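You operate a simulated robot arm through the tools that you are given. There is no shell and no other tool.

Carry out the task below with a simulated robot arm. There is one attempt and no reset: what you move stays moved.

Task
Turn the heat down to 125, melt one blue block in the glue pot, then turn the heat off.
Fine: pot lid shut again; two blocks stay in the tray; leave the other dials.

The check looks at the end state, three seconds after you hand in, the way a careful person would. Anything else that was tipped, shoved, dropped, spilled or broken makes it a failure. Lids that push on must go on centred and level and be pressed home; caps that screw on are set level and turned clockwise until they are tight.

Robot
A 6-joint arm with a two-finger gripper, fixed in place. Base frame: the origin is on the floor under the middle of its stand, x ahead of it, y to its left, z up. Lengths are in mm, angles in degrees, forces in N, time in s.
It reaches about 1417 mm from its shoulder. Its first joint turns from -166.0 to 166.0 degrees. Payload 3.43 kg.
The tool frame sits at the grasp point between the pads (the TCP): z along the fingers, y along the line on which they close. The tips reach 20 mm beyond it. The gripper opens to 190 mm; its body begins 248 mm behind the TCP.
Orientation is that of the tool frame in the base frame, as a unit quaternion [x, y, z, w]. With the fingers straight down and closing along the base's y, the tool's x points along the base's -x, its y along +y and its z along -z.

Tools
- The arm moves only by the tool apply_moves. Its argument "commands" is a list of rows, each an object (a shift or turn left out is 0, a gripper value left out holds the last) with "dp": the shift along the base's x, y, z in mm, a list of three; "turn": the turn, a rotation vector about the base's x, y, z in degrees, a list of three; "gripper": the gripper command, from -1 (shut) to 1 (fully open), values between in proportion. In form: [{"dp": [tx, ty, tz], "turn": [rx, ry, rz], "gripper": gripper}, ...]. A call has 1 to 20 rows; each row is the pose to reach, as a shift and turn from the pose commanded when the call began. Each row takes 0.2 s and may step no farther than 50 mm and 8.6 degrees from the row before; otherwise, or with a gripper value out of range, the whole call is refused. Where a pose cannot be reached the arm comes as near as it can. A force on the tool above 50 N (or 10 N above the force at the start of the call, whichever is more), or a blocked arm, ends the call early, and 0.2 s more pass. Each finger travels about 153 mm/s and halts on what it meets, pressing with about 44 N; the grip force reading is that of the motor and also rises with nothing between the fingers. The clock runs only during rows and for 0.2 s after the last one: add rows that repeat a pose to give the fingers time. The reply holds the time, the measured pose of the TCP, the force on the tool along the base axes, the opening and the grip force, in the units named above and with some noise, with the torque about the TCP (base axes, N m) and any sound that the robot's microphone picked up.
- Cameras (640 x 400 px; columns grow to the right, rows downward): "scene" is fixed at [48.2, -499.9, 1596.5]; the picture's right is [-0.75, -0.66, 0.00], its down [-0.55, 0.62, -0.56] and it looks along [0.37, -0.42, -0.83] (base axes); focal length 238 px, centre (320, 200). "wrist" rides on the gripper at [70, -8, -288] in the tool frame; the picture's right is [0.12, 0.99, 0.00], its down [-0.96, 0.11, -0.25] and it looks along [-0.25, 0.03, 0.97] (tool axes); focal length 261 px, centre (320, 200). There is no depth. A picture from a camera that has moved, and an enlarged one, comes with that camera's place and axes in the base frame and with its lens.
- camera(camera): a new picture of that camera. The clock stands still meanwhile.
- lift_body(by): moves the trunk up (or, below 0, down) by that many mm; the arm rides with it, the base frame stays. It gives what a move gives, with no picture.
- zoom(camera, box): a new picture of the part [left, top, right, bottom] of that camera's present view, enlarged. The clock stands still meanwhile.
- close_job(): hands the job in; it is judged then, once.

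Nothing tells you positions but the pictures and the camera data. Unless the task says otherwise, let go and move clear before handing in.

The tools are called after ">>>" as name(argument=value, ...) on one line, values as JSON. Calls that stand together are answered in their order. apply_moves: Moves the arm, as the interface text tells. Its arguments: {"type":"object","properties":{"commands":{"type":"array","items":{"type":"object","properties":{"dp":{"type":"array","items":{"type":"number"}},"turn":{"type":"array","items":{"type":"number"}},"gripper":{"type":"number"}}}}},"required":["commands"]} The other tools are called the same way: lift_body (by) moves the trunk up or down; camera (camera) takes a picture; zoom (camera, box) takes an enlarged picture of a part of a camera's view; close_job () hands the job in.

At the start:

```text
time_s: 0.0
tcp_pos: [213.3, -664.4, 1358.7]
orientation: [-0.001, 1.0, 0.001, -0.001]
contact_force: [-0.4, 1.3, -0.1]
ft_torque: [-0.03, 0.02, 0.01]
finger_gap: 190.5
grasp_force: 0.0
trunk travel left (down, up): [-375.0, 65.0]
```

scene: 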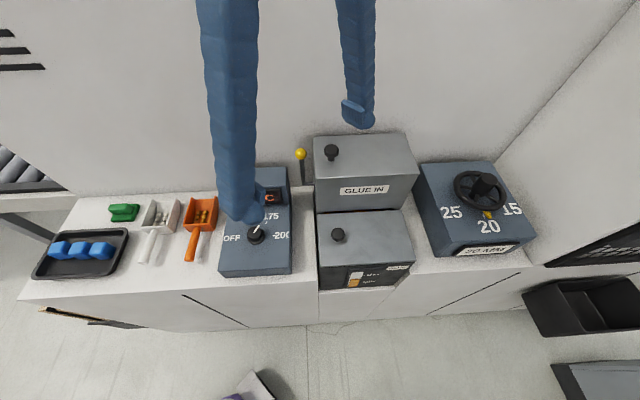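
wrist: 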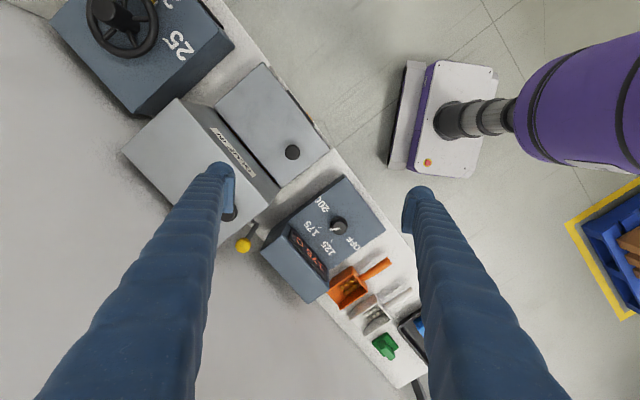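

I see a bench with a temperature control box (OFF/125/175/200), a grey two-tier glue pot ("GLUE IN" lid with a knob), a handwheel dial box, and a tray with three blue blocks. I'll zoom in on the parts first to work out positions.

>>> zoom(camera="scene", box=[200, 120, 430, 300])

>>> zoom(camera="wrist", box=[220, 140, 420, 310])

>>> zoom(camera="scene", box=[20, 180, 230, 300])

>>> zoom(camera="wrist", box=[80, 0, 340, 200])

```text
2.22 times, centred on (315, 210) of scene
camera zoom: at [48.2, -499.9, 1596.5], right [-0.75, -0.66, 0.0], down [-0.55, 0.62, -0.56], along [0.37, -0.42, -0.83], focal length 529 px, centre (331, 178)
```

zoom: 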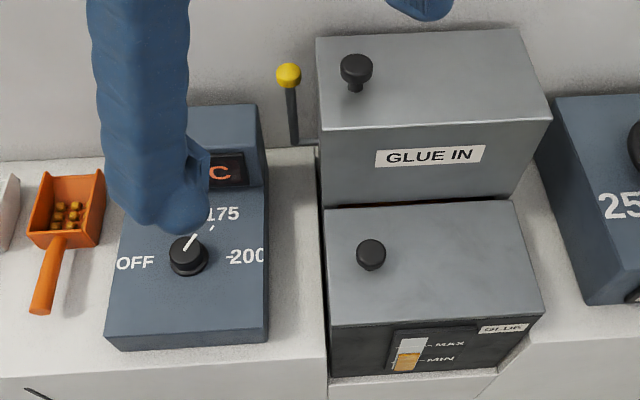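

```text
2.35 times, centred on (320, 225) of wrist
camera zoom: at [143.6, -671.2, 1644.9], right [-0.12, 0.99, 0.0], down [0.96, 0.12, 0.25], along [0.25, 0.03, -0.97], focal length 613 px, centre (320, 141)
```

zoom: 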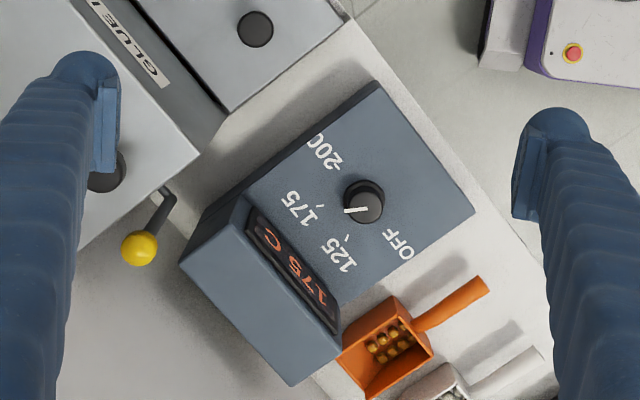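

```text
3.05 times, centred on (125, 240) of scene
camera zoom: at [48.2, -499.9, 1596.5], right [-0.75, -0.66, 0.0], down [-0.55, 0.62, -0.56], along [0.37, -0.42, -0.83], focal length 725 px, centre (914, 78)
```

zoom: 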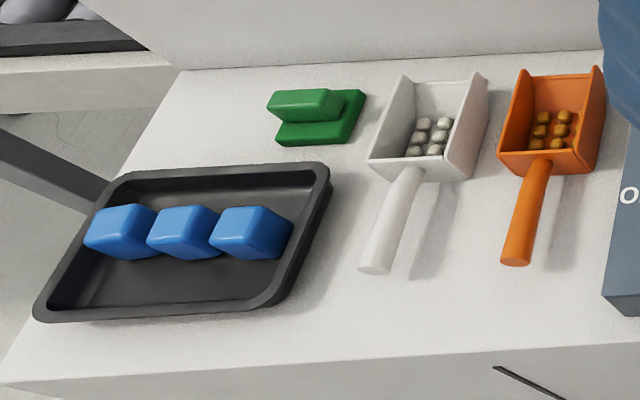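

```text
2.00 times, centred on (210, 100) of wrist
camera zoom: at [143.6, -671.2, 1644.9], right [-0.12, 0.99, 0.0], down [0.96, 0.12, 0.25], along [0.25, 0.03, -0.97], focal length 521 px, centre (540, 400)
```

zoom: 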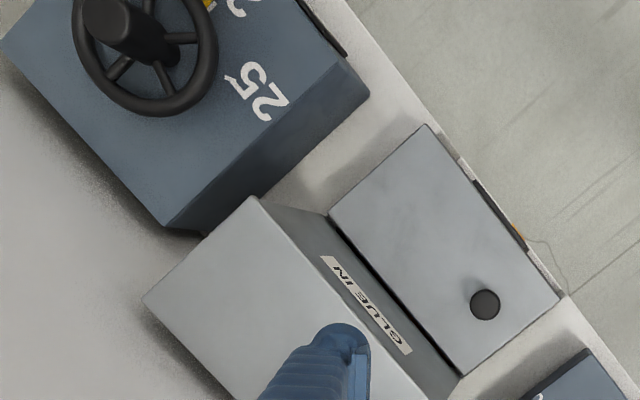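

The dial box seems to sit near (370, -594, ~1000), with the pot to its right and the tray at about (775, -224). The pointer is on 175. I'll square the gripper to the bench and look from above for better views.

>>> apply_moves(commands=[{"turn": [0, 0, -8.2]}, {"turn": [0, 0, -16.4]}, {"turn": [0, 0, -24.6]}, {"turn": [0, 0, -32.8]}, {"turn": [0, 0, -41]}, {"turn": [0, 0, -49]}, {"turn": [0, 0, -49]}])

```text
time_s: 1.6
tcp_pos: [213.5, -664.0, 1359.6]
orientation: [0.415, 0.91, 0.0, 0.0]
contact_force: [0.5, -0.4, -0.5]
ft_torque: [0.01, -0.01, 0.02]
finger_gap: 190.0
grasp_force: 0.1
trunk travel left (down, up): [-375.0, 65.0]
```

The gripper is now squared to the bench. I'll take fresh pictures from both cameras.

>>> camera(camera="wrist")

>>> camera(camera="scene")

```text
taken
camera wrist: at [161.9, -615.1, 1645.4], right [0.67, 0.74, 0.0], down [0.72, -0.65, 0.25], along [0.18, -0.17, -0.97], focal length 261 px, centre (320, 200)
```

wrist: 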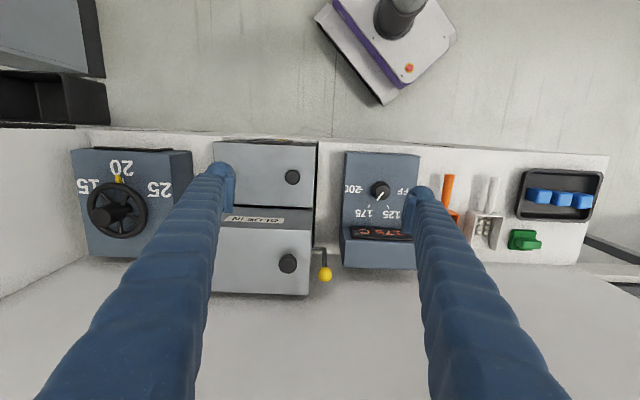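

```text
taken
```

scene: 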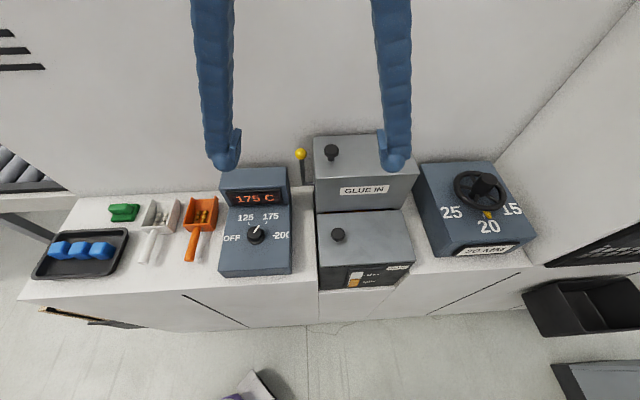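

Now both views are clear. I'll zoom in on the pot, the dial and the labels.

>>> zoom(camera="wrist", box=[200, 130, 360, 310])

>>> zoom(camera="scene", box=[280, 120, 430, 300])

>>> zoom(camera="wrist", box=[330, 140, 430, 280])

>>> zoom(camera="scene", box=[200, 150, 310, 290])

```text
2.22 times, centred on (280, 220) of wrist
camera zoom: at [161.9, -615.1, 1645.4], right [0.67, 0.74, 0.0], down [0.72, -0.65, 0.25], along [0.18, -0.17, -0.97], focal length 579 px, centre (409, 156)
```

zoom: 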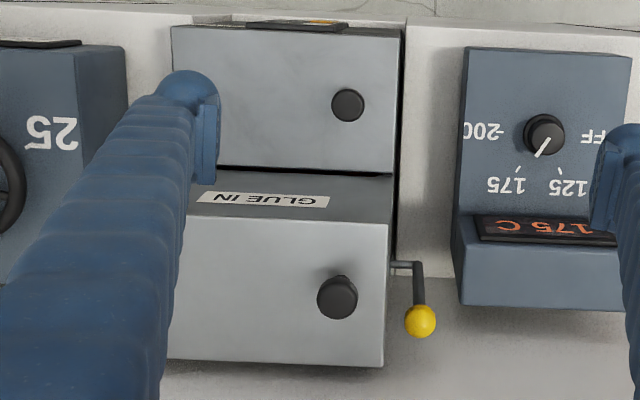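

```text
2.22 times, centred on (355, 210) of scene
camera zoom: at [48.2, -499.9, 1596.5], right [-0.75, -0.66, 0.0], down [-0.55, 0.62, -0.56], along [0.37, -0.42, -0.83], focal length 529 px, centre (242, 178)
```

zoom: 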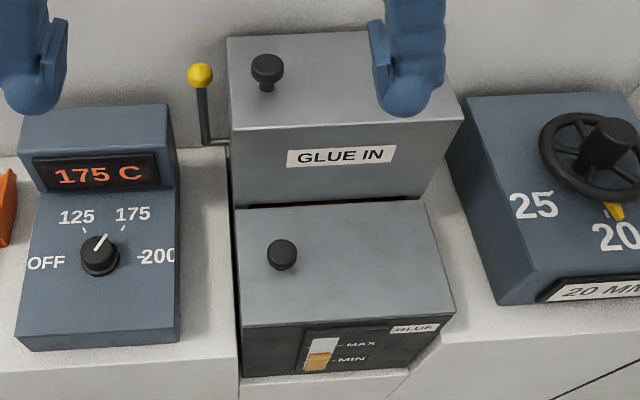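

```text
2.86 times, centred on (380, 210) of wrist
camera zoom: at [161.9, -615.1, 1645.4], right [0.67, 0.74, 0.0], down [0.72, -0.65, 0.25], along [0.18, -0.17, -0.97], focal length 745 px, centre (149, 171)
```

zoom: 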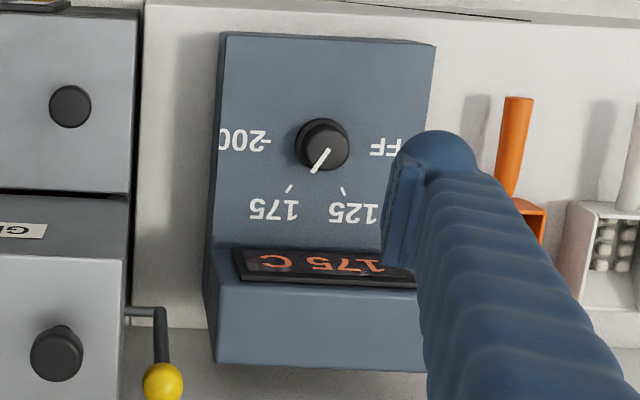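

```text
2.86 times, centred on (255, 220) of scene
camera zoom: at [48.2, -499.9, 1596.5], right [-0.75, -0.66, 0.0], down [-0.55, 0.62, -0.56], along [0.37, -0.42, -0.83], focal length 680 px, centre (506, 143)
```

zoom: 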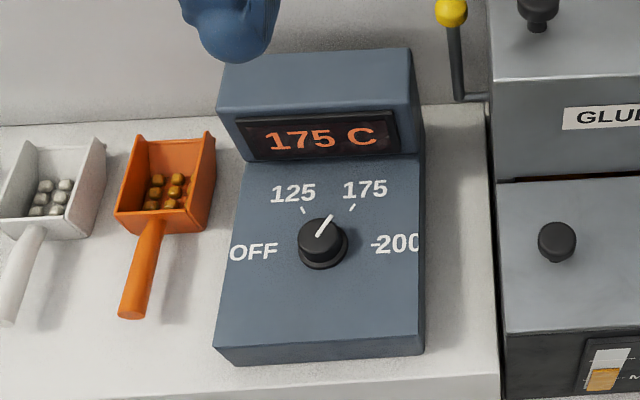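

The heat knob is near (358, -599, 1040). The front lid knob is near (193, -733, 1040), and the rear "GLUE IN" knob is near (293, -816, 1211). I'll tilt the wrist camera to see the pot from the front and work out which part is the lid and what the lever does.

>>> apply_moves(commands=[{"dp": [-14, 3, -20], "turn": [-5.4, -4.7, 0]}, {"dp": [-28, 6, -40], "turn": [-10.8, -9.4, 0]}, {"dp": [-42, 9, -60], "turn": [-16.2, -14.1, 0]}, {"dp": [-56, 12, -80], "turn": [-21.6, -18.8, 0]}, {"dp": [-70, 15, -100], "turn": [-27, -23.5, 0]}, {"dp": [-84, 18, -120], "turn": [-32.4, -28.2, 0]}, {"dp": [-99, 21, -140], "turn": [-37.8, -32.8, 0]}, {"dp": [-99, 21, -140], "turn": [-37.8, -32.8, 0]}])

>>> camera(camera="wrist")

```text
time_s: 3.4
tcp_pos: [115.3, -642.8, 1220.7]
orientation: [0.375, 0.824, -0.177, 0.385]
contact_force: [-0.4, -0.6, 0.8]
ft_torque: [-0.02, 0.05, -0.05]
finger_gap: 190.1
grasp_force: 0.1
trunk travel left (down, up): [-375.0, 65.0]
```

```text
taken
camera wrist: at [-64.7, -445.9, 1349.5], right [0.7, 0.71, -0.09], down [0.37, -0.25, 0.9], along [0.61, -0.66, -0.43], focal length 261 px, centre (320, 200)
```

wrist: 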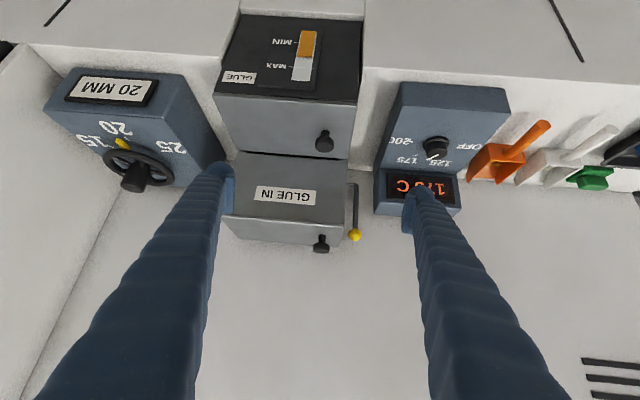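

The view is upside down but clear. I'll zoom in on the pot front, the seam and the lever.

>>> zoom(camera="wrist", box=[200, 0, 380, 130])

>>> zoom(camera="wrist", box=[200, 120, 390, 260])

>>> zoom(camera="wrist", box=[360, 70, 640, 220])

```text
3.08 times, centred on (290, 65) of wrist
camera zoom: at [-64.7, -445.9, 1349.5], right [0.7, 0.71, -0.09], down [0.37, -0.25, 0.9], along [0.61, -0.66, -0.43], focal length 802 px, centre (412, 615)
```

zoom: 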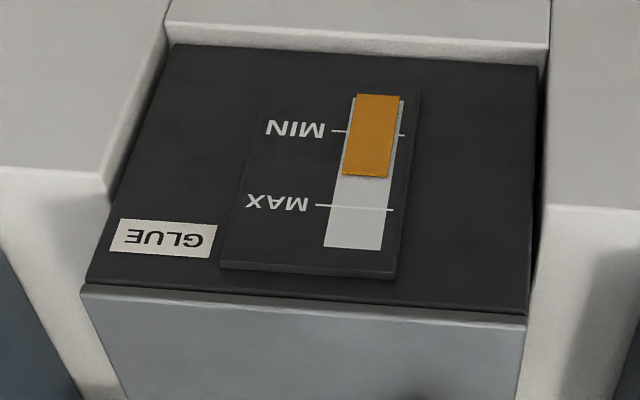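

```text
2.86 times, centred on (295, 190) of wrist
camera zoom: at [-64.7, -445.9, 1349.5], right [0.7, 0.71, -0.09], down [0.37, -0.25, 0.9], along [0.61, -0.66, -0.43], focal length 745 px, centre (391, 229)
```

zoom: 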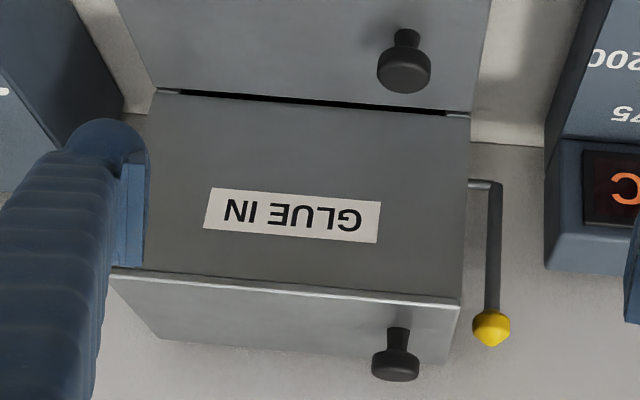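

```text
2.29 times, centred on (500, 145) of wrist
camera zoom: at [-64.7, -445.9, 1349.5], right [0.7, 0.71, -0.09], down [0.37, -0.25, 0.9], along [0.61, -0.66, -0.43], focal length 596 px, centre (-91, 326)
```

zoom: 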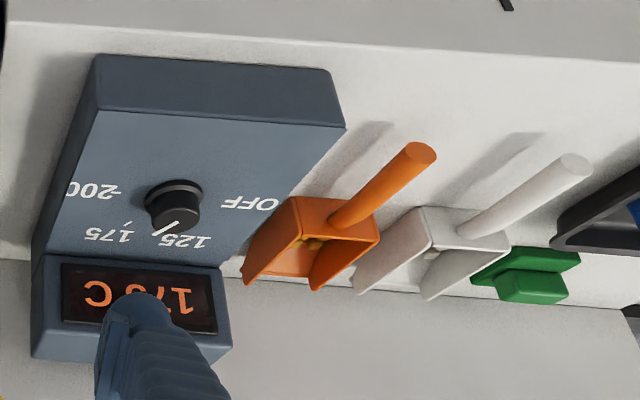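

The front box holds the gauge and amber glue, and a slot shows glue behind its lid. The rear "GLUE IN" box has its own lid and a lever. Before exploring that I'll set the dial, so I'm moving above the heat knob with the gripper upright.

>>> apply_moves(commands=[{"dp": [30, 5, 0], "turn": [5.4, 4.7, 0]}, {"dp": [65, 11, 0], "turn": [10.8, 9.4, 0]}, {"dp": [100, 18, 0], "turn": [16.2, 14.1, 0]}, {"dp": [135, 25, 0], "turn": [21.6, 18.8, 0]}, {"dp": [170, 32, -10], "turn": [27, 23.5, 0]}, {"dp": [205, 38, -35], "turn": [32.4, 28.2, 0]}, {"dp": [243, 44, -61], "turn": [37.8, 32.8, 0]}, {"dp": [243, 44, -61], "turn": [37.8, 32.8, 0]}])

>>> camera(camera="wrist")

>>> camera(camera="scene")

```text
time_s: 5.2
tcp_pos: [356.6, -600.1, 1161.2]
orientation: [0.415, 0.91, 0.0, 0.0]
contact_force: [0.3, 0.4, 0.9]
ft_torque: [-0.02, -0.12, -0.05]
finger_gap: 189.8
grasp_force: 0.0
trunk travel left (down, up): [-375.0, 65.0]
```

```text
taken
camera wrist: at [304.1, -549.7, 1445.8], right [0.67, 0.74, 0.0], down [0.72, -0.65, 0.25], along [0.18, -0.17, -0.97], focal length 261 px, centre (320, 200)
```

wrist: 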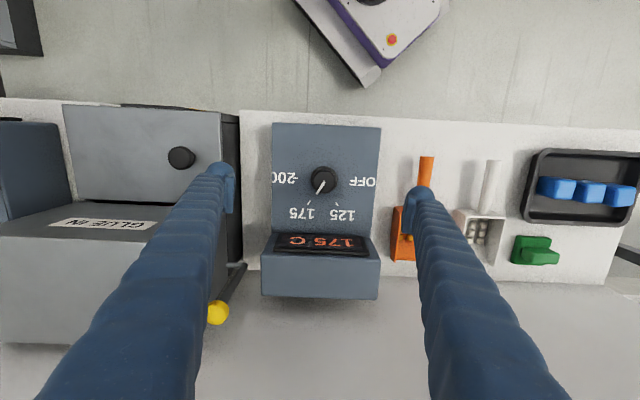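

```text
taken
```

scene: 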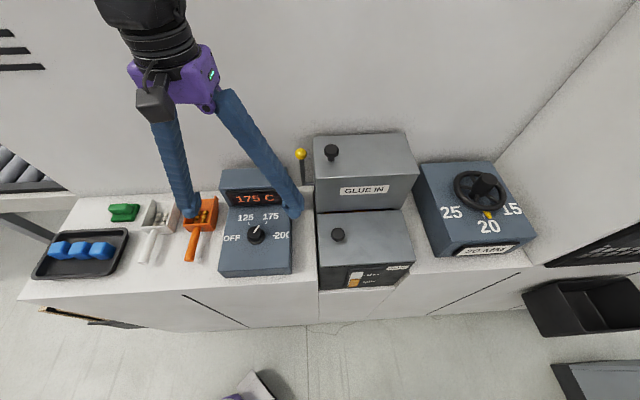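

>>> zoom(camera="wrist", box=[250, 110, 400, 310])

>>> zoom(camera="wrist", box=[490, 130, 640, 280])

```text
2.00 times, centred on (325, 210) of wrist
camera zoom: at [304.1, -549.7, 1445.8], right [0.67, 0.74, 0.0], down [0.72, -0.65, 0.25], along [0.18, -0.17, -0.97], focal length 521 px, centre (310, 180)
```

zoom: 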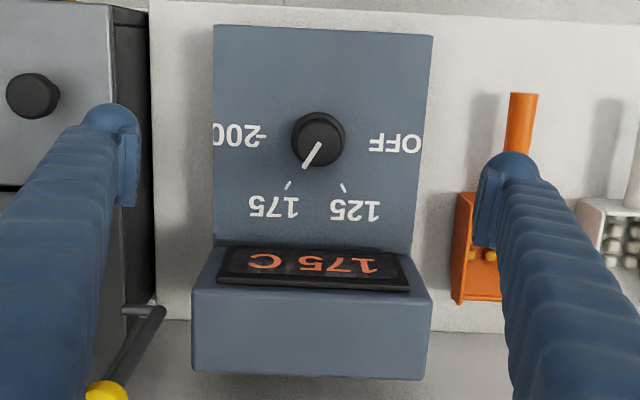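

```text
2.67 times, centred on (565, 205) of wrist
camera zoom: at [304.1, -549.7, 1445.8], right [0.67, 0.74, 0.0], down [0.72, -0.65, 0.25], along [0.18, -0.17, -0.97], focal length 695 px, centre (-333, 187)
```

zoom: 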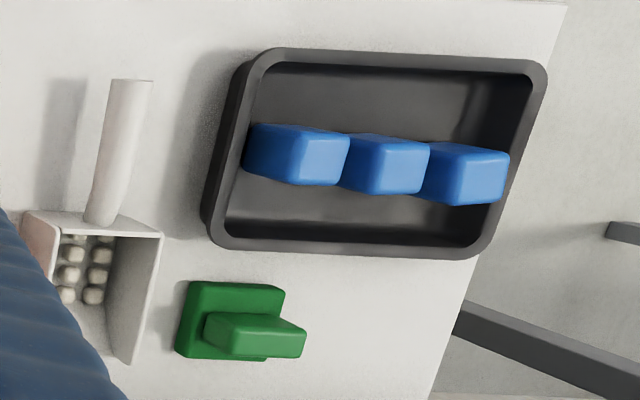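

>>> zoom(camera="wrist", box=[300, 160, 350, 210])

>>> zoom(camera="scene", box=[230, 210, 280, 260])

```text
8.00 times, centred on (325, 185) of wrist
camera zoom: at [304.1, -549.7, 1445.8], right [0.67, 0.74, 0.0], down [0.72, -0.65, 0.25], along [0.18, -0.17, -0.97], focal length 2085 px, centre (280, 320)
```

zoom: 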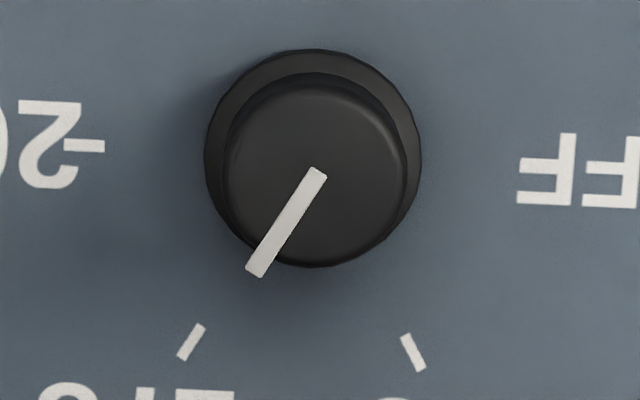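

```text
8.00 times, centred on (255, 235) of scene
camera zoom: at [48.2, -499.9, 1596.5], right [-0.75, -0.66, 0.0], down [-0.55, 0.62, -0.56], along [0.37, -0.42, -0.83], focal length 1904 px, centre (840, -80)
```

zoom: 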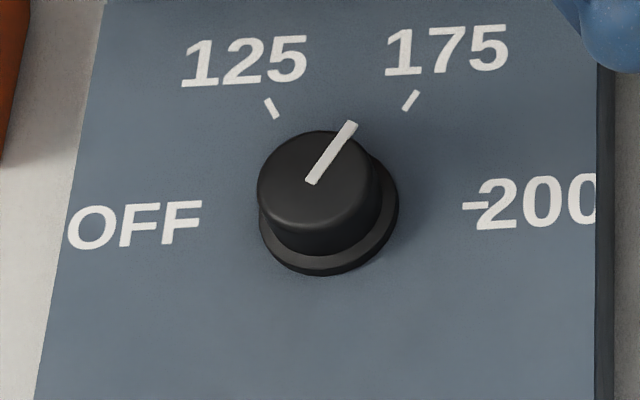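

The knob cap top is at roughly (369, -600, 1013), about 38 mm across, with the pointer at 175. I'll narrow the fingers, turn the wrist to a good starting angle, and come down just above the knob to refine.

>>> apply_moves(commands=[{"dp": [4, 0, -20], "turn": [0, 0, -6.5], "gripper": -0.15}, {"dp": [8, 0, -40], "turn": [0, 0, -13]}, {"dp": [12, -1, -60], "turn": [0, 0, -19.5]}, {"dp": [12, -1, -80], "turn": [0, 0, -26]}, {"dp": [12, -1, -80], "turn": [0, 0, -26]}, {"dp": [12, -1, -80], "turn": [0, 0, -26]}])

>>> camera(camera="wrist")

>>> zoom(camera="wrist", box=[280, 150, 380, 230])

>>> zoom(camera="scene", box=[200, 150, 310, 290])

```text
time_s: 6.6
tcp_pos: [370.2, -599.9, 1078.2]
orientation: [0.609, 0.793, 0.0, 0.0]
contact_force: [0.8, -0.1, -0.6]
ft_torque: [-0.04, 0.02, -0.02]
finger_gap: 80.7
grasp_force: 0.1
trunk travel left (down, up): [-375.0, 65.0]
```

```text
taken
camera wrist: at [344.0, -532.8, 1363.7], right [0.93, 0.37, 0.0], down [0.36, -0.9, 0.25], along [0.09, -0.23, -0.97], focal length 261 px, centre (320, 200)
```

wrist: 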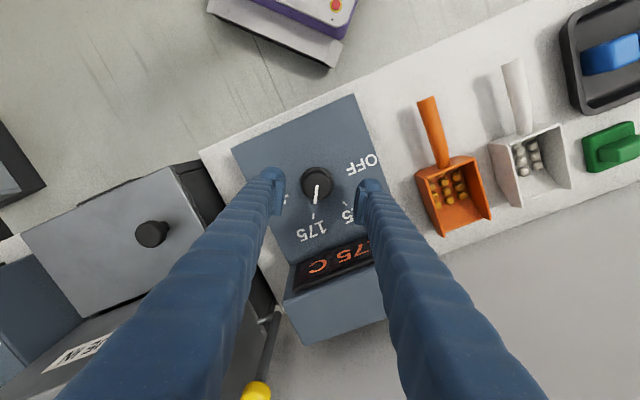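

```text
5.00 times, centred on (330, 190) of wrist
camera zoom: at [344.0, -532.8, 1363.7], right [0.93, 0.37, 0.0], down [0.36, -0.9, 0.25], along [0.09, -0.23, -0.97], focal length 1303 px, centre (270, 250)
```

zoom: 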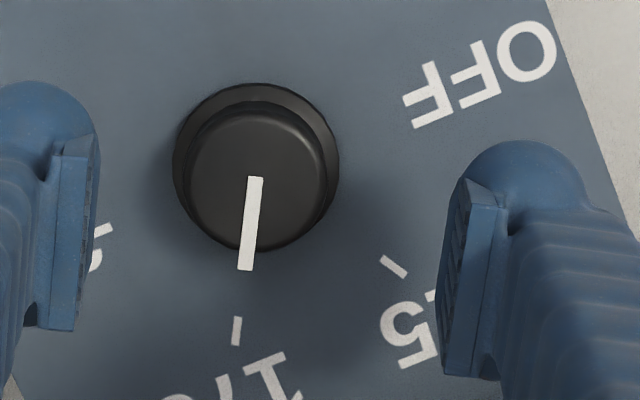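

```text
2.86 times, centred on (255, 220) of scene
camera zoom: at [48.2, -499.9, 1596.5], right [-0.75, -0.66, 0.0], down [-0.55, 0.62, -0.56], along [0.37, -0.42, -0.83], focal length 680 px, centre (506, 143)
```

zoom: 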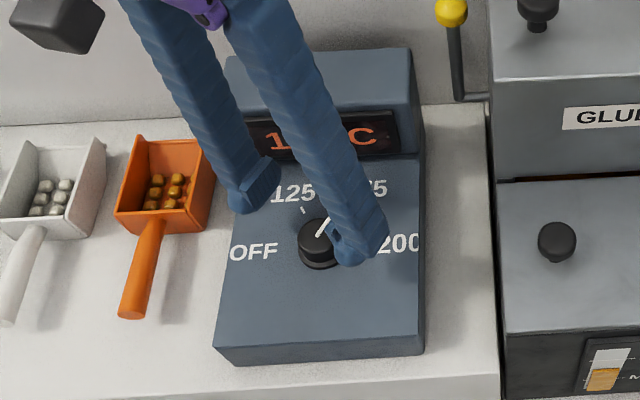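

The knob is about 3.6 mm left of the finger centre, so I'll shift over and lower until the tips surround the cap.

>>> apply_moves(commands=[{"dp": [-3.3, -1.3, -15]}, {"dp": [-3.3, -1.3, -35]}, {"dp": [-3.3, -1.3, -50]}, {"dp": [-3.3, -1.3, -54]}, {"dp": [-3.3, -1.3, -54]}])

>>> zoom(camera="wrist", box=[280, 150, 380, 230])

>>> zoom(camera="scene", box=[220, 190, 300, 280])

```text
time_s: 7.8
tcp_pos: [365.4, -601.6, 1029.3]
orientation: [0.608, 0.794, -0.001, 0.003]
contact_force: [-1.8, 0.6, 49.1]
ft_torque: [-0.03, 0.78, -0.11]
finger_gap: 80.3
grasp_force: 0.0
trunk travel left (down, up): [-375.0, 65.0]
```

```text
5.00 times, centred on (330, 190) of wrist
camera zoom: at [339.5, -533.0, 1313.7], right [0.93, 0.37, 0.0], down [0.36, -0.9, 0.25], along [0.09, -0.23, -0.97], focal length 1303 px, centre (270, 250)
```

zoom: 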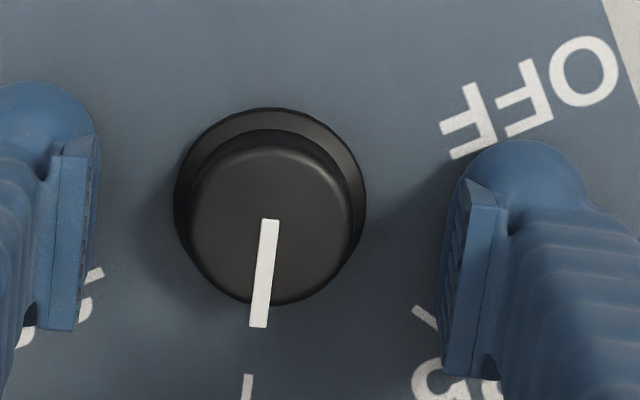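

```text
4.44 times, centred on (260, 235) of scene
camera zoom: at [48.2, -499.9, 1596.5], right [-0.75, -0.66, 0.0], down [-0.55, 0.62, -0.56], along [0.37, -0.42, -0.83], focal length 1058 px, centre (587, 44)
```

zoom: 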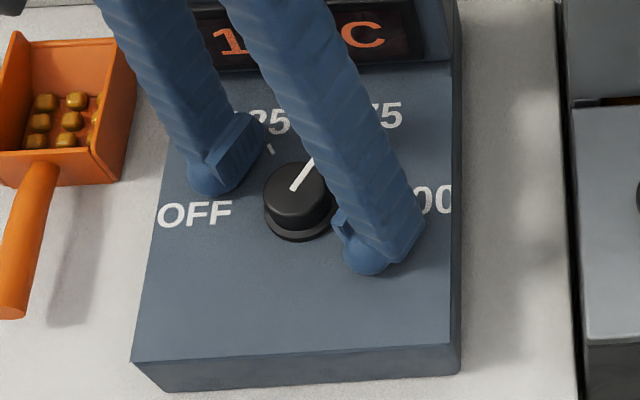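

The tips are resting on the dial-box face, which puts the face near z ≈ 1007 and the cap top near 1028. I'll lift about 9 mm, re-centre by about 3 mm, and close on the cap.

>>> apply_moves(commands=[{"dp": [0, 0, 9]}, {"dp": [-1.2, 3.1, 9]}, {"dp": [-1.2, 3.1, 9]}])

>>> zoom(camera="wrist", box=[280, 150, 380, 230])

```text
time_s: 8.6
tcp_pos: [364.0, -598.8, 1032.5]
orientation: [0.608, 0.794, 0.0, 0.0]
contact_force: [0.2, 0.8, 0.9]
ft_torque: [-0.01, 0.01, 0.01]
finger_gap: 81.0
grasp_force: 0.1
trunk travel left (down, up): [-375.0, 65.0]
```

```text
5.00 times, centred on (330, 190) of wrist
camera zoom: at [338.7, -530.5, 1319.4], right [0.93, 0.37, 0.0], down [0.36, -0.9, 0.25], along [0.09, -0.23, -0.97], focal length 1303 px, centre (270, 250)
```

zoom: 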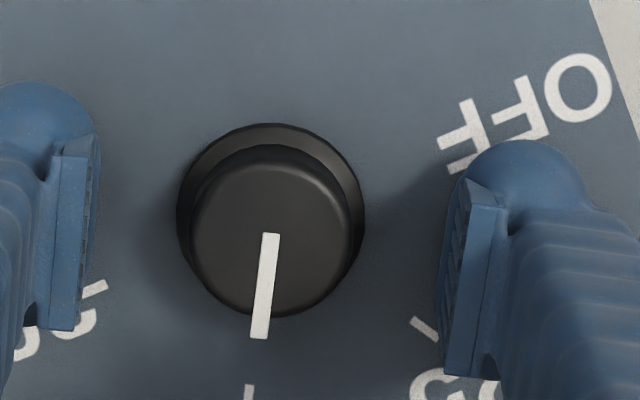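

The cap is centred on the grasp point now, so I'll close the fingers on it.

>>> apply_moves(commands=[{"gripper": -0.5}, {"gripper": -0.7}, {"gripper": -0.9}, {"gripper": -0.9}])

>>> zoom(camera="wrist", box=[280, 150, 380, 230])

```text
time_s: 9.6
tcp_pos: [364.3, -598.7, 1034.0]
orientation: [0.608, 0.794, -0.001, 0.0]
contact_force: [1.6, 0.9, -3.1]
ft_torque: [-0.02, -0.01, 0.04]
finger_gap: 36.2
grasp_force: 45.2
trunk travel left (down, up): [-375.0, 65.0]
```

```text
5.00 times, centred on (330, 190) of wrist
camera zoom: at [338.9, -531.1, 1319.3], right [0.93, 0.37, 0.0], down [0.36, -0.9, 0.25], along [0.09, -0.23, -0.97], focal length 1303 px, centre (270, 250)
```

zoom: 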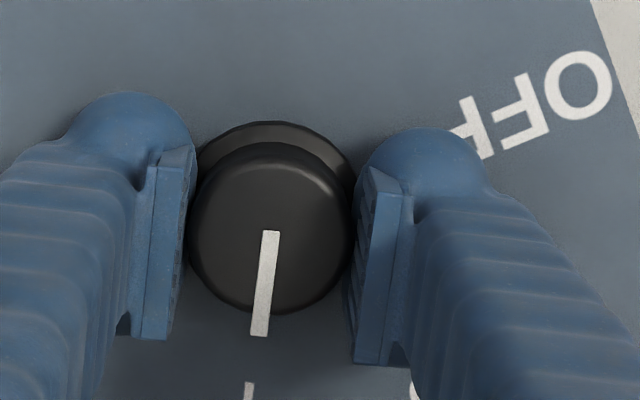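

The cap is gripped (36 mm, 45 N). Now I'll turn it counter-clockwise, as seen from above, by 60° from 175 to 125.

>>> apply_moves(commands=[{"turn": [0, 0, 6]}, {"turn": [0, 0, 12]}, {"turn": [0, 0, 18]}, {"turn": [0, 0, 24]}, {"turn": [0, 0, 30]}, {"turn": [0, 0, 36]}, {"turn": [0, 0, 42]}, {"turn": [0, 0, 48]}, {"turn": [0, 0, 54]}, {"turn": [0, 0, 60]}, {"turn": [0, 0, 60]}])

>>> zoom(camera="wrist", box=[270, 140, 390, 240])

>>> zoom(camera="scene", box=[210, 160, 310, 280])

```text
time_s: 12.0
tcp_pos: [365.8, -598.0, 1033.9]
orientation: [0.129, 0.992, 0.001, -0.001]
contact_force: [2.2, 9.4, -3.1]
ft_torque: [0.13, 0.0, 0.0]
finger_gap: 36.1
grasp_force: 44.9
trunk travel left (down, up): [-375.0, 65.0]
```

```text
4.00 times, centred on (330, 190) of wrist
camera zoom: at [295.9, -586.4, 1319.4], right [0.14, 0.99, 0.0], down [0.96, -0.14, 0.25], along [0.24, -0.03, -0.97], focal length 1043 px, centre (280, 240)
```

zoom: 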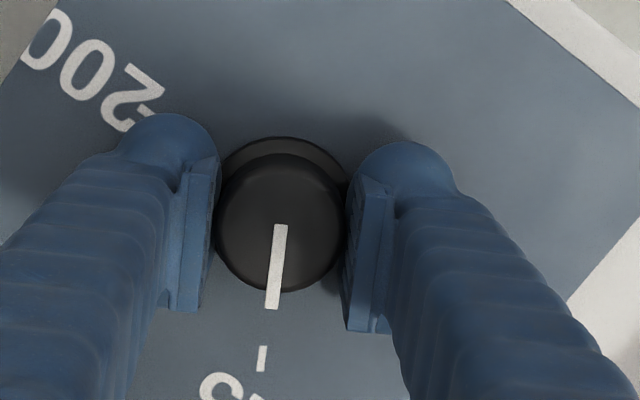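

```text
3.33 times, centred on (260, 220) of scene
camera zoom: at [48.2, -499.9, 1596.5], right [-0.75, -0.66, 0.0], down [-0.55, 0.62, -0.56], along [0.37, -0.42, -0.83], focal length 793 px, centre (520, 133)
```

zoom: 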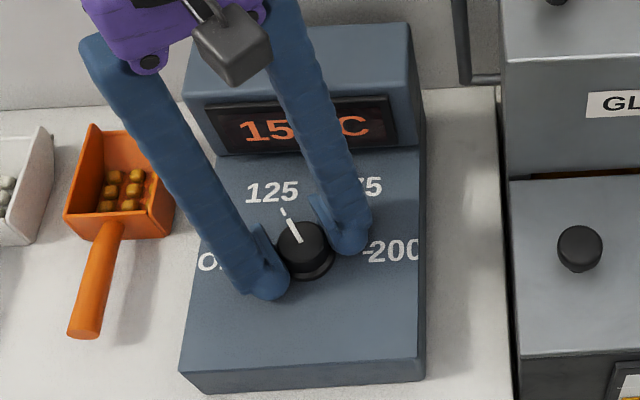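

The pointer now lines up with the 125 tick and the display is falling (15x C). I'll release the knob and go up.

>>> apply_moves(commands=[{"gripper": -0.5}, {"gripper": -0.3}, {"gripper": -0.15}, {"dp": [0, 0, 20]}, {"dp": [0, 0, 60]}, {"dp": [0, 0, 100]}, {"dp": [0, 0, 140]}, {"dp": [0, 0, 140]}])

>>> zoom(camera="scene", box=[210, 160, 310, 280])

>>> camera(camera="wrist")

```text
time_s: 13.8
tcp_pos: [366.7, -599.1, 1172.4]
orientation: [0.13, 0.992, 0.0, -0.001]
contact_force: [0.0, 0.5, -0.7]
ft_torque: [-0.01, 0.03, -0.03]
finger_gap: 81.0
grasp_force: 0.1
trunk travel left (down, up): [-375.0, 65.0]
```

```text
3.33 times, centred on (260, 220) of scene
camera zoom: at [48.2, -499.9, 1596.5], right [-0.75, -0.66, 0.0], down [-0.55, 0.62, -0.56], along [0.37, -0.42, -0.83], focal length 793 px, centre (520, 133)
```

zoom: 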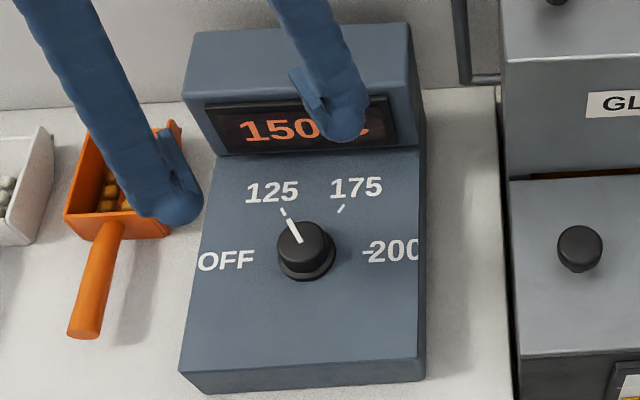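

```text
taken
camera wrist: at [296.8, -587.5, 1458.6], right [0.14, 0.99, 0.0], down [0.96, -0.14, 0.25], along [0.24, -0.03, -0.97], focal length 261 px, centre (320, 200)
```

wrist: 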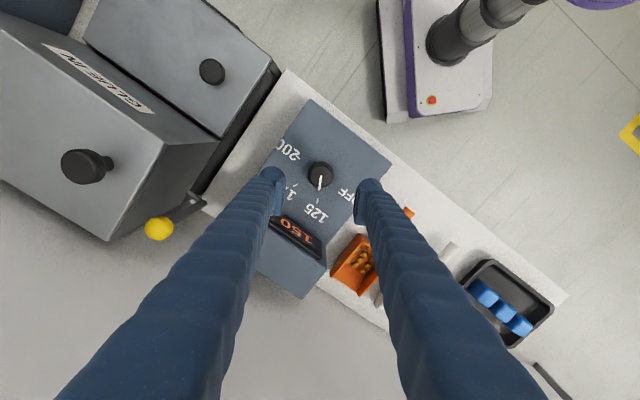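

The dial is on 125 and the temperature is falling through 150. Next I'll look closely at the pot and hopper from this side to understand the lid seams and hinges.

>>> zoom(camera="wrist", box=[0, 0, 290, 240])

>>> zoom(camera="scene", box=[290, 125, 430, 225])

>>> zoom(camera="scene", box=[300, 200, 430, 310])

```text
1.67 times, centred on (145, 120) of wrist
camera zoom: at [296.8, -587.5, 1458.6], right [0.14, 0.99, 0.0], down [0.96, -0.14, 0.25], along [0.24, -0.03, -0.97], focal length 434 px, centre (612, 333)
```

zoom: 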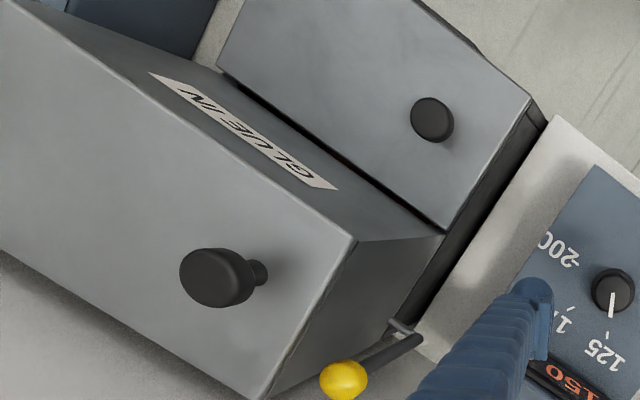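

```text
4.00 times, centred on (360, 175) of scene
camera zoom: at [48.2, -499.9, 1596.5], right [-0.75, -0.66, 0.0], down [-0.55, 0.62, -0.56], along [0.37, -0.42, -0.83], focal length 952 px, centre (160, 300)
```

zoom: 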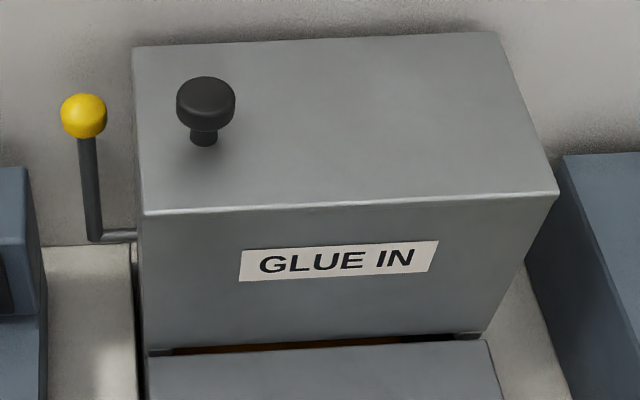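

```text
3.64 times, centred on (365, 255) of scene
camera zoom: at [48.2, -499.9, 1596.5], right [-0.75, -0.66, 0.0], down [-0.55, 0.62, -0.56], along [0.37, -0.42, -0.83], focal length 865 px, centre (156, 0)
```

zoom: 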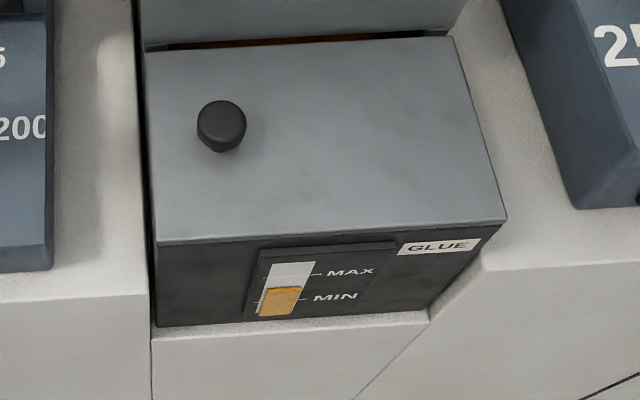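

Amber glue shows through the slot under the "GLUE IN" box, so the rear box looks like a loading hopper over the tank. Both lids have a knob near their tray-side edge. I'll move up and over to view the rear knob from above.

>>> apply_moves(commands=[{"dp": [0, 0, 45], "turn": [0, 0, -6]}, {"dp": [0, 0, 90], "turn": [0, 0, -12]}, {"dp": [0, 0, 135], "turn": [0, 0, -18]}, {"dp": [0, -20, 170], "turn": [0, 0, -24]}, {"dp": [-15, -60, 180], "turn": [0, 0, -30]}, {"dp": [-30, -100, 180], "turn": [0, 0, -30]}, {"dp": [-50, -140, 180], "turn": [0, 0, -30]}, {"dp": [-65, -180, 180], "turn": [0, 0, -30], "gripper": 0.0}, {"dp": [-73, -217, 180], "turn": [0, 0, -30]}, {"dp": [-73, -217, 180], "turn": [0, 0, -30]}])

>>> camera(camera="wrist")

>>> camera(camera="scene")

```text
time_s: 16.0
tcp_pos: [291.4, -815.7, 1353.4]
orientation: [0.382, 0.924, 0.0, 0.0]
contact_force: [0.6, 0.1, 0.4]
ft_torque: [-0.02, -0.01, -0.01]
finger_gap: 95.1
grasp_force: 0.0
trunk travel left (down, up): [-375.0, 65.0]
```

```text
taken
camera wrist: at [236.9, -770.2, 1639.1], right [0.62, 0.79, 0.0], down [0.76, -0.6, 0.25], along [0.19, -0.15, -0.97], focal length 261 px, centre (320, 200)
```

wrist: 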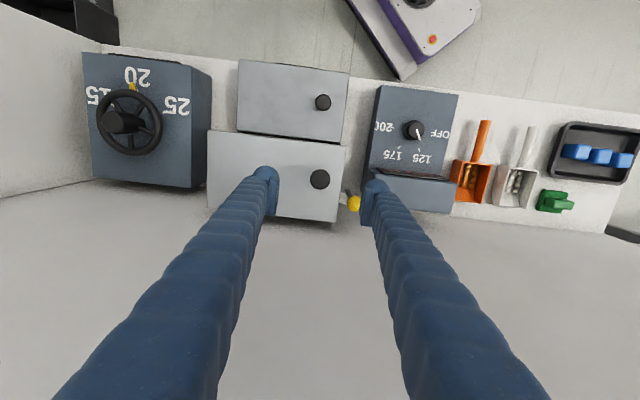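

```text
taken
```

scene: 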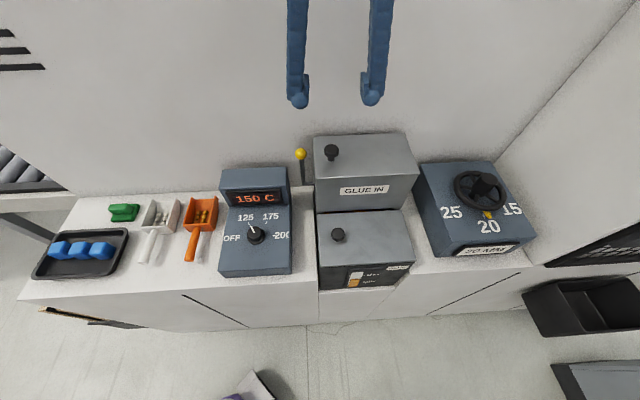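

>>> zoom(camera="scene", box=[210, 160, 310, 280])

>>> zoom(camera="wrist", box=[200, 50, 400, 230])

```text
3.33 times, centred on (260, 220) of scene
camera zoom: at [48.2, -499.9, 1596.5], right [-0.75, -0.66, 0.0], down [-0.55, 0.62, -0.56], along [0.37, -0.42, -0.83], focal length 793 px, centre (520, 133)
```

zoom: 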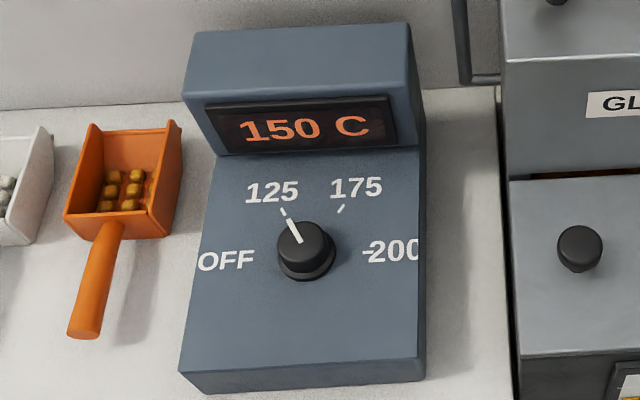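

```text
2.22 times, centred on (300, 140) of wrist
camera zoom: at [236.9, -770.2, 1639.1], right [0.62, 0.79, 0.0], down [0.76, -0.6, 0.25], along [0.19, -0.15, -0.97], focal length 579 px, centre (364, 333)
```

zoom: 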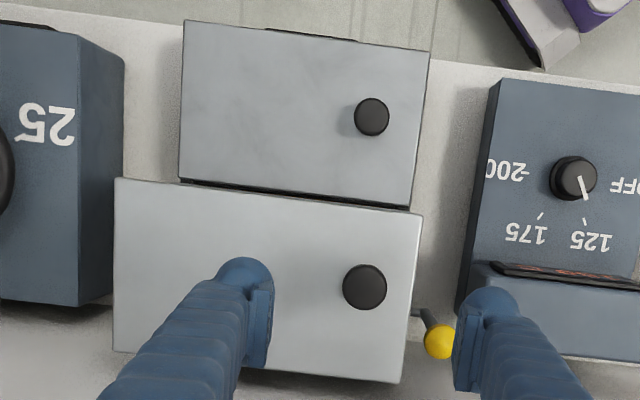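

The display reads 150 C and appears to be stepping down. The rear knob is near (295, -819, ~1211). I'll turn the gripper so it closes front-to-back, which lets a hinged lid pivot in the grip, and come down over the rear knob.

>>> apply_moves(commands=[{"dp": [1, -1, -5], "turn": [0, 0, -8], "gripper": -0.2}, {"dp": [2, -2, -10], "turn": [0, 0, -16]}, {"dp": [3, -3, -15], "turn": [0, 0, -24]}, {"dp": [3.4, -3.4, -20], "turn": [0, 0, -32]}, {"dp": [3.4, -3.4, -25], "turn": [0, 0, -40]}, {"dp": [3.4, -3.4, -30], "turn": [0, 0, -48]}, {"dp": [3.4, -3.4, -35], "turn": [0, 0, -56]}, {"dp": [3.4, -3.4, -40], "turn": [0, 0, -64]}, {"dp": [3.4, -3.4, -45], "turn": [0, 0, -72]}, {"dp": [3.4, -3.4, -50], "turn": [0, 0, -80]}, {"dp": [3.4, -3.4, -60], "turn": [0, 0, -88]}, {"dp": [3.4, -3.4, -70], "turn": [0, 0, -90]}, {"dp": [3.4, -3.4, -70], "turn": [0, 0, -90]}])

>>> camera(camera="wrist")

>>> camera(camera="scene")

```text
time_s: 18.8
tcp_pos: [295.2, -818.5, 1283.6]
orientation: [0.924, 0.383, 0.0, 0.0]
contact_force: [0.7, -0.1, -0.2]
ft_torque: [0.01, 0.01, -0.03]
finger_gap: 75.9
grasp_force: 0.0
trunk travel left (down, up): [-375.0, 65.0]
```

```text
taken
camera wrist: at [339.9, -761.5, 1569.1], right [0.79, -0.62, 0.0], down [-0.6, -0.76, 0.25], along [-0.15, -0.19, -0.97], focal length 261 px, centre (320, 200)
```

wrist: 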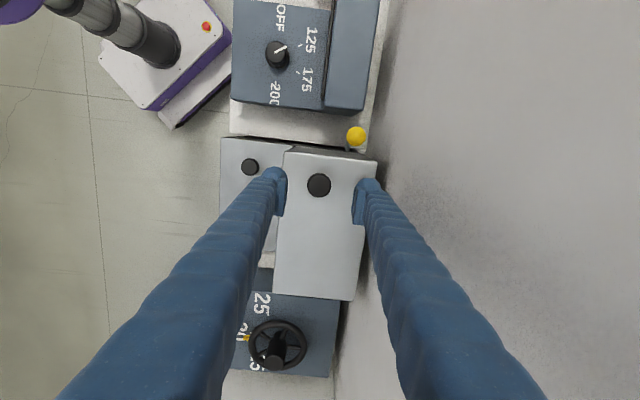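

```text
taken
```

scene: 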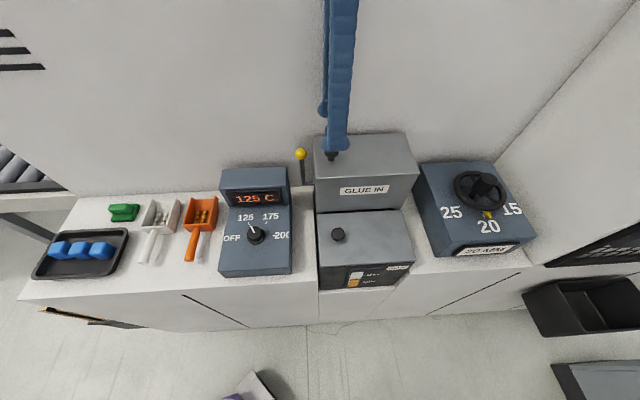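

The display now reads 125 C and the knob is centred under the fingers. I'll lower to the knob and check.

>>> apply_moves(commands=[{"dp": [0, 0, -20]}, {"dp": [0, 0, -40]}, {"dp": [0, 0, -60]}, {"dp": [0, 0, -68]}, {"dp": [0, 0, -68]}])

>>> zoom(camera="wrist", box=[260, 140, 380, 240])

>>> zoom(camera="scene", box=[290, 100, 430, 220])

```text
time_s: 20.0
tcp_pos: [296.3, -819.3, 1215.2]
orientation: [0.923, 0.384, 0.0, 0.0]
contact_force: [0.0, -0.6, 0.0]
ft_torque: [-0.01, 0.01, 0.04]
finger_gap: 76.0
grasp_force: 0.0
trunk travel left (down, up): [-375.0, 65.0]
```

```text
4.00 times, centred on (320, 190) of wrist
camera zoom: at [340.1, -761.4, 1500.9], right [0.79, -0.62, 0.0], down [-0.6, -0.76, 0.25], along [-0.15, -0.19, -0.97], focal length 1043 px, centre (320, 240)
```

zoom: 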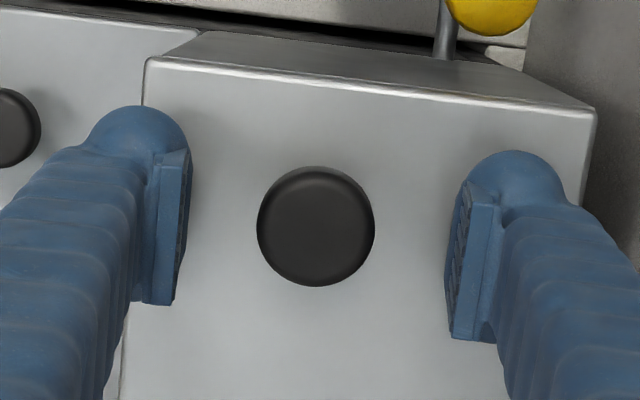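

```text
3.33 times, centred on (360, 160) of scene
camera zoom: at [48.2, -499.9, 1596.5], right [-0.75, -0.66, 0.0], down [-0.55, 0.62, -0.56], along [0.37, -0.42, -0.83], focal length 793 px, centre (187, 333)
```

zoom: 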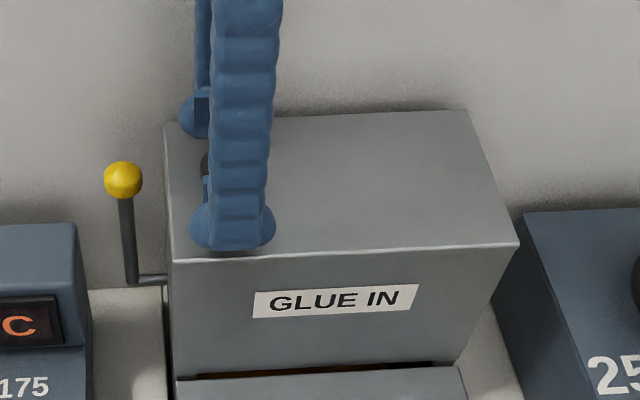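

>>> apply_moves(commands=[{"dp": [0, 0, -4]}, {"dp": [0, 0, -8]}, {"dp": [0, 0, -8], "gripper": -0.5}, {"dp": [0, 0, -8], "gripper": -0.75}, {"dp": [0, 0, -8], "gripper": -0.9}, {"dp": [0, 0, -8], "gripper": -0.9}])

>>> zoom(camera="wrist", box=[260, 140, 380, 240])

```text
time_s: 21.4
tcp_pos: [294.4, -817.8, 1208.2]
orientation: [0.924, 0.383, -0.001, -0.001]
contact_force: [-6.4, 8.3, -2.1]
ft_torque: [0.17, -0.04, 0.02]
finger_gap: 29.6
grasp_force: 44.8
trunk travel left (down, up): [-375.0, 65.0]
```

```text
4.00 times, centred on (320, 190) of wrist
camera zoom: at [339.2, -760.8, 1493.2], right [0.79, -0.62, 0.0], down [-0.6, -0.76, 0.25], along [-0.15, -0.19, -0.97], focal length 1043 px, centre (320, 240)
```

zoom: 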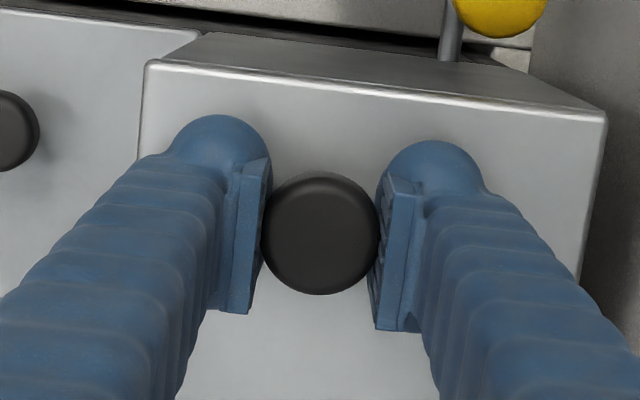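

The knob is gripped (29.6 mm). I'll lift a little to find out how this lid moves.

>>> apply_moves(commands=[{"dp": [0, 0, 2]}, {"dp": [0, 0, 5]}, {"dp": [0, 0, 8]}, {"dp": [0, 0, 12]}, {"dp": [0, 0, 12]}])

>>> zoom(camera="scene", box=[290, 100, 430, 220])

>>> zoom(camera="wrist", box=[180, 80, 440, 320])

```text
time_s: 22.6
tcp_pos: [293.1, -819.2, 1220.4]
orientation: [0.924, 0.383, 0.0, 0.0]
contact_force: [-15.6, 3.8, -7.4]
ft_torque: [0.62, -0.49, 0.05]
finger_gap: 29.8
grasp_force: 44.9
trunk travel left (down, up): [-375.0, 65.0]
```

```text
3.33 times, centred on (360, 160) of scene
camera zoom: at [48.2, -499.9, 1596.5], right [-0.75, -0.66, 0.0], down [-0.55, 0.62, -0.56], along [0.37, -0.42, -0.83], focal length 793 px, centre (187, 333)
```

zoom: 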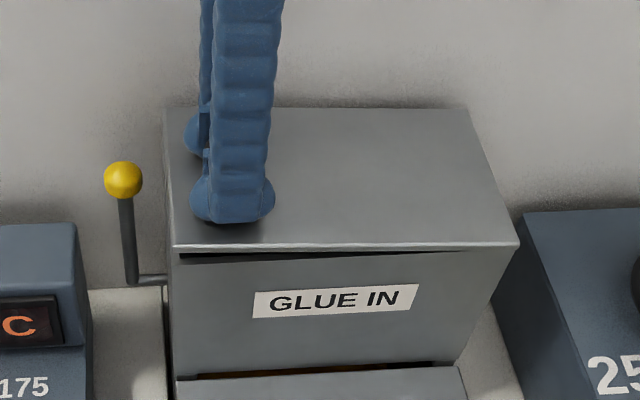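

```text
1.67 times, centred on (310, 200) of wrist
camera zoom: at [337.7, -761.9, 1505.9], right [0.79, -0.62, 0.0], down [-0.6, -0.76, 0.25], along [-0.15, -0.19, -0.97], focal length 434 px, centre (337, 200)
```

zoom: 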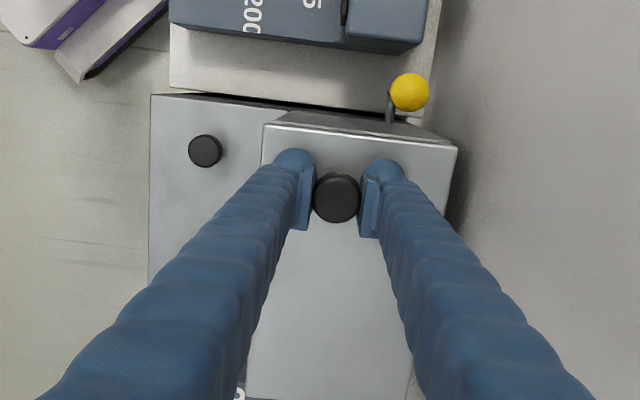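

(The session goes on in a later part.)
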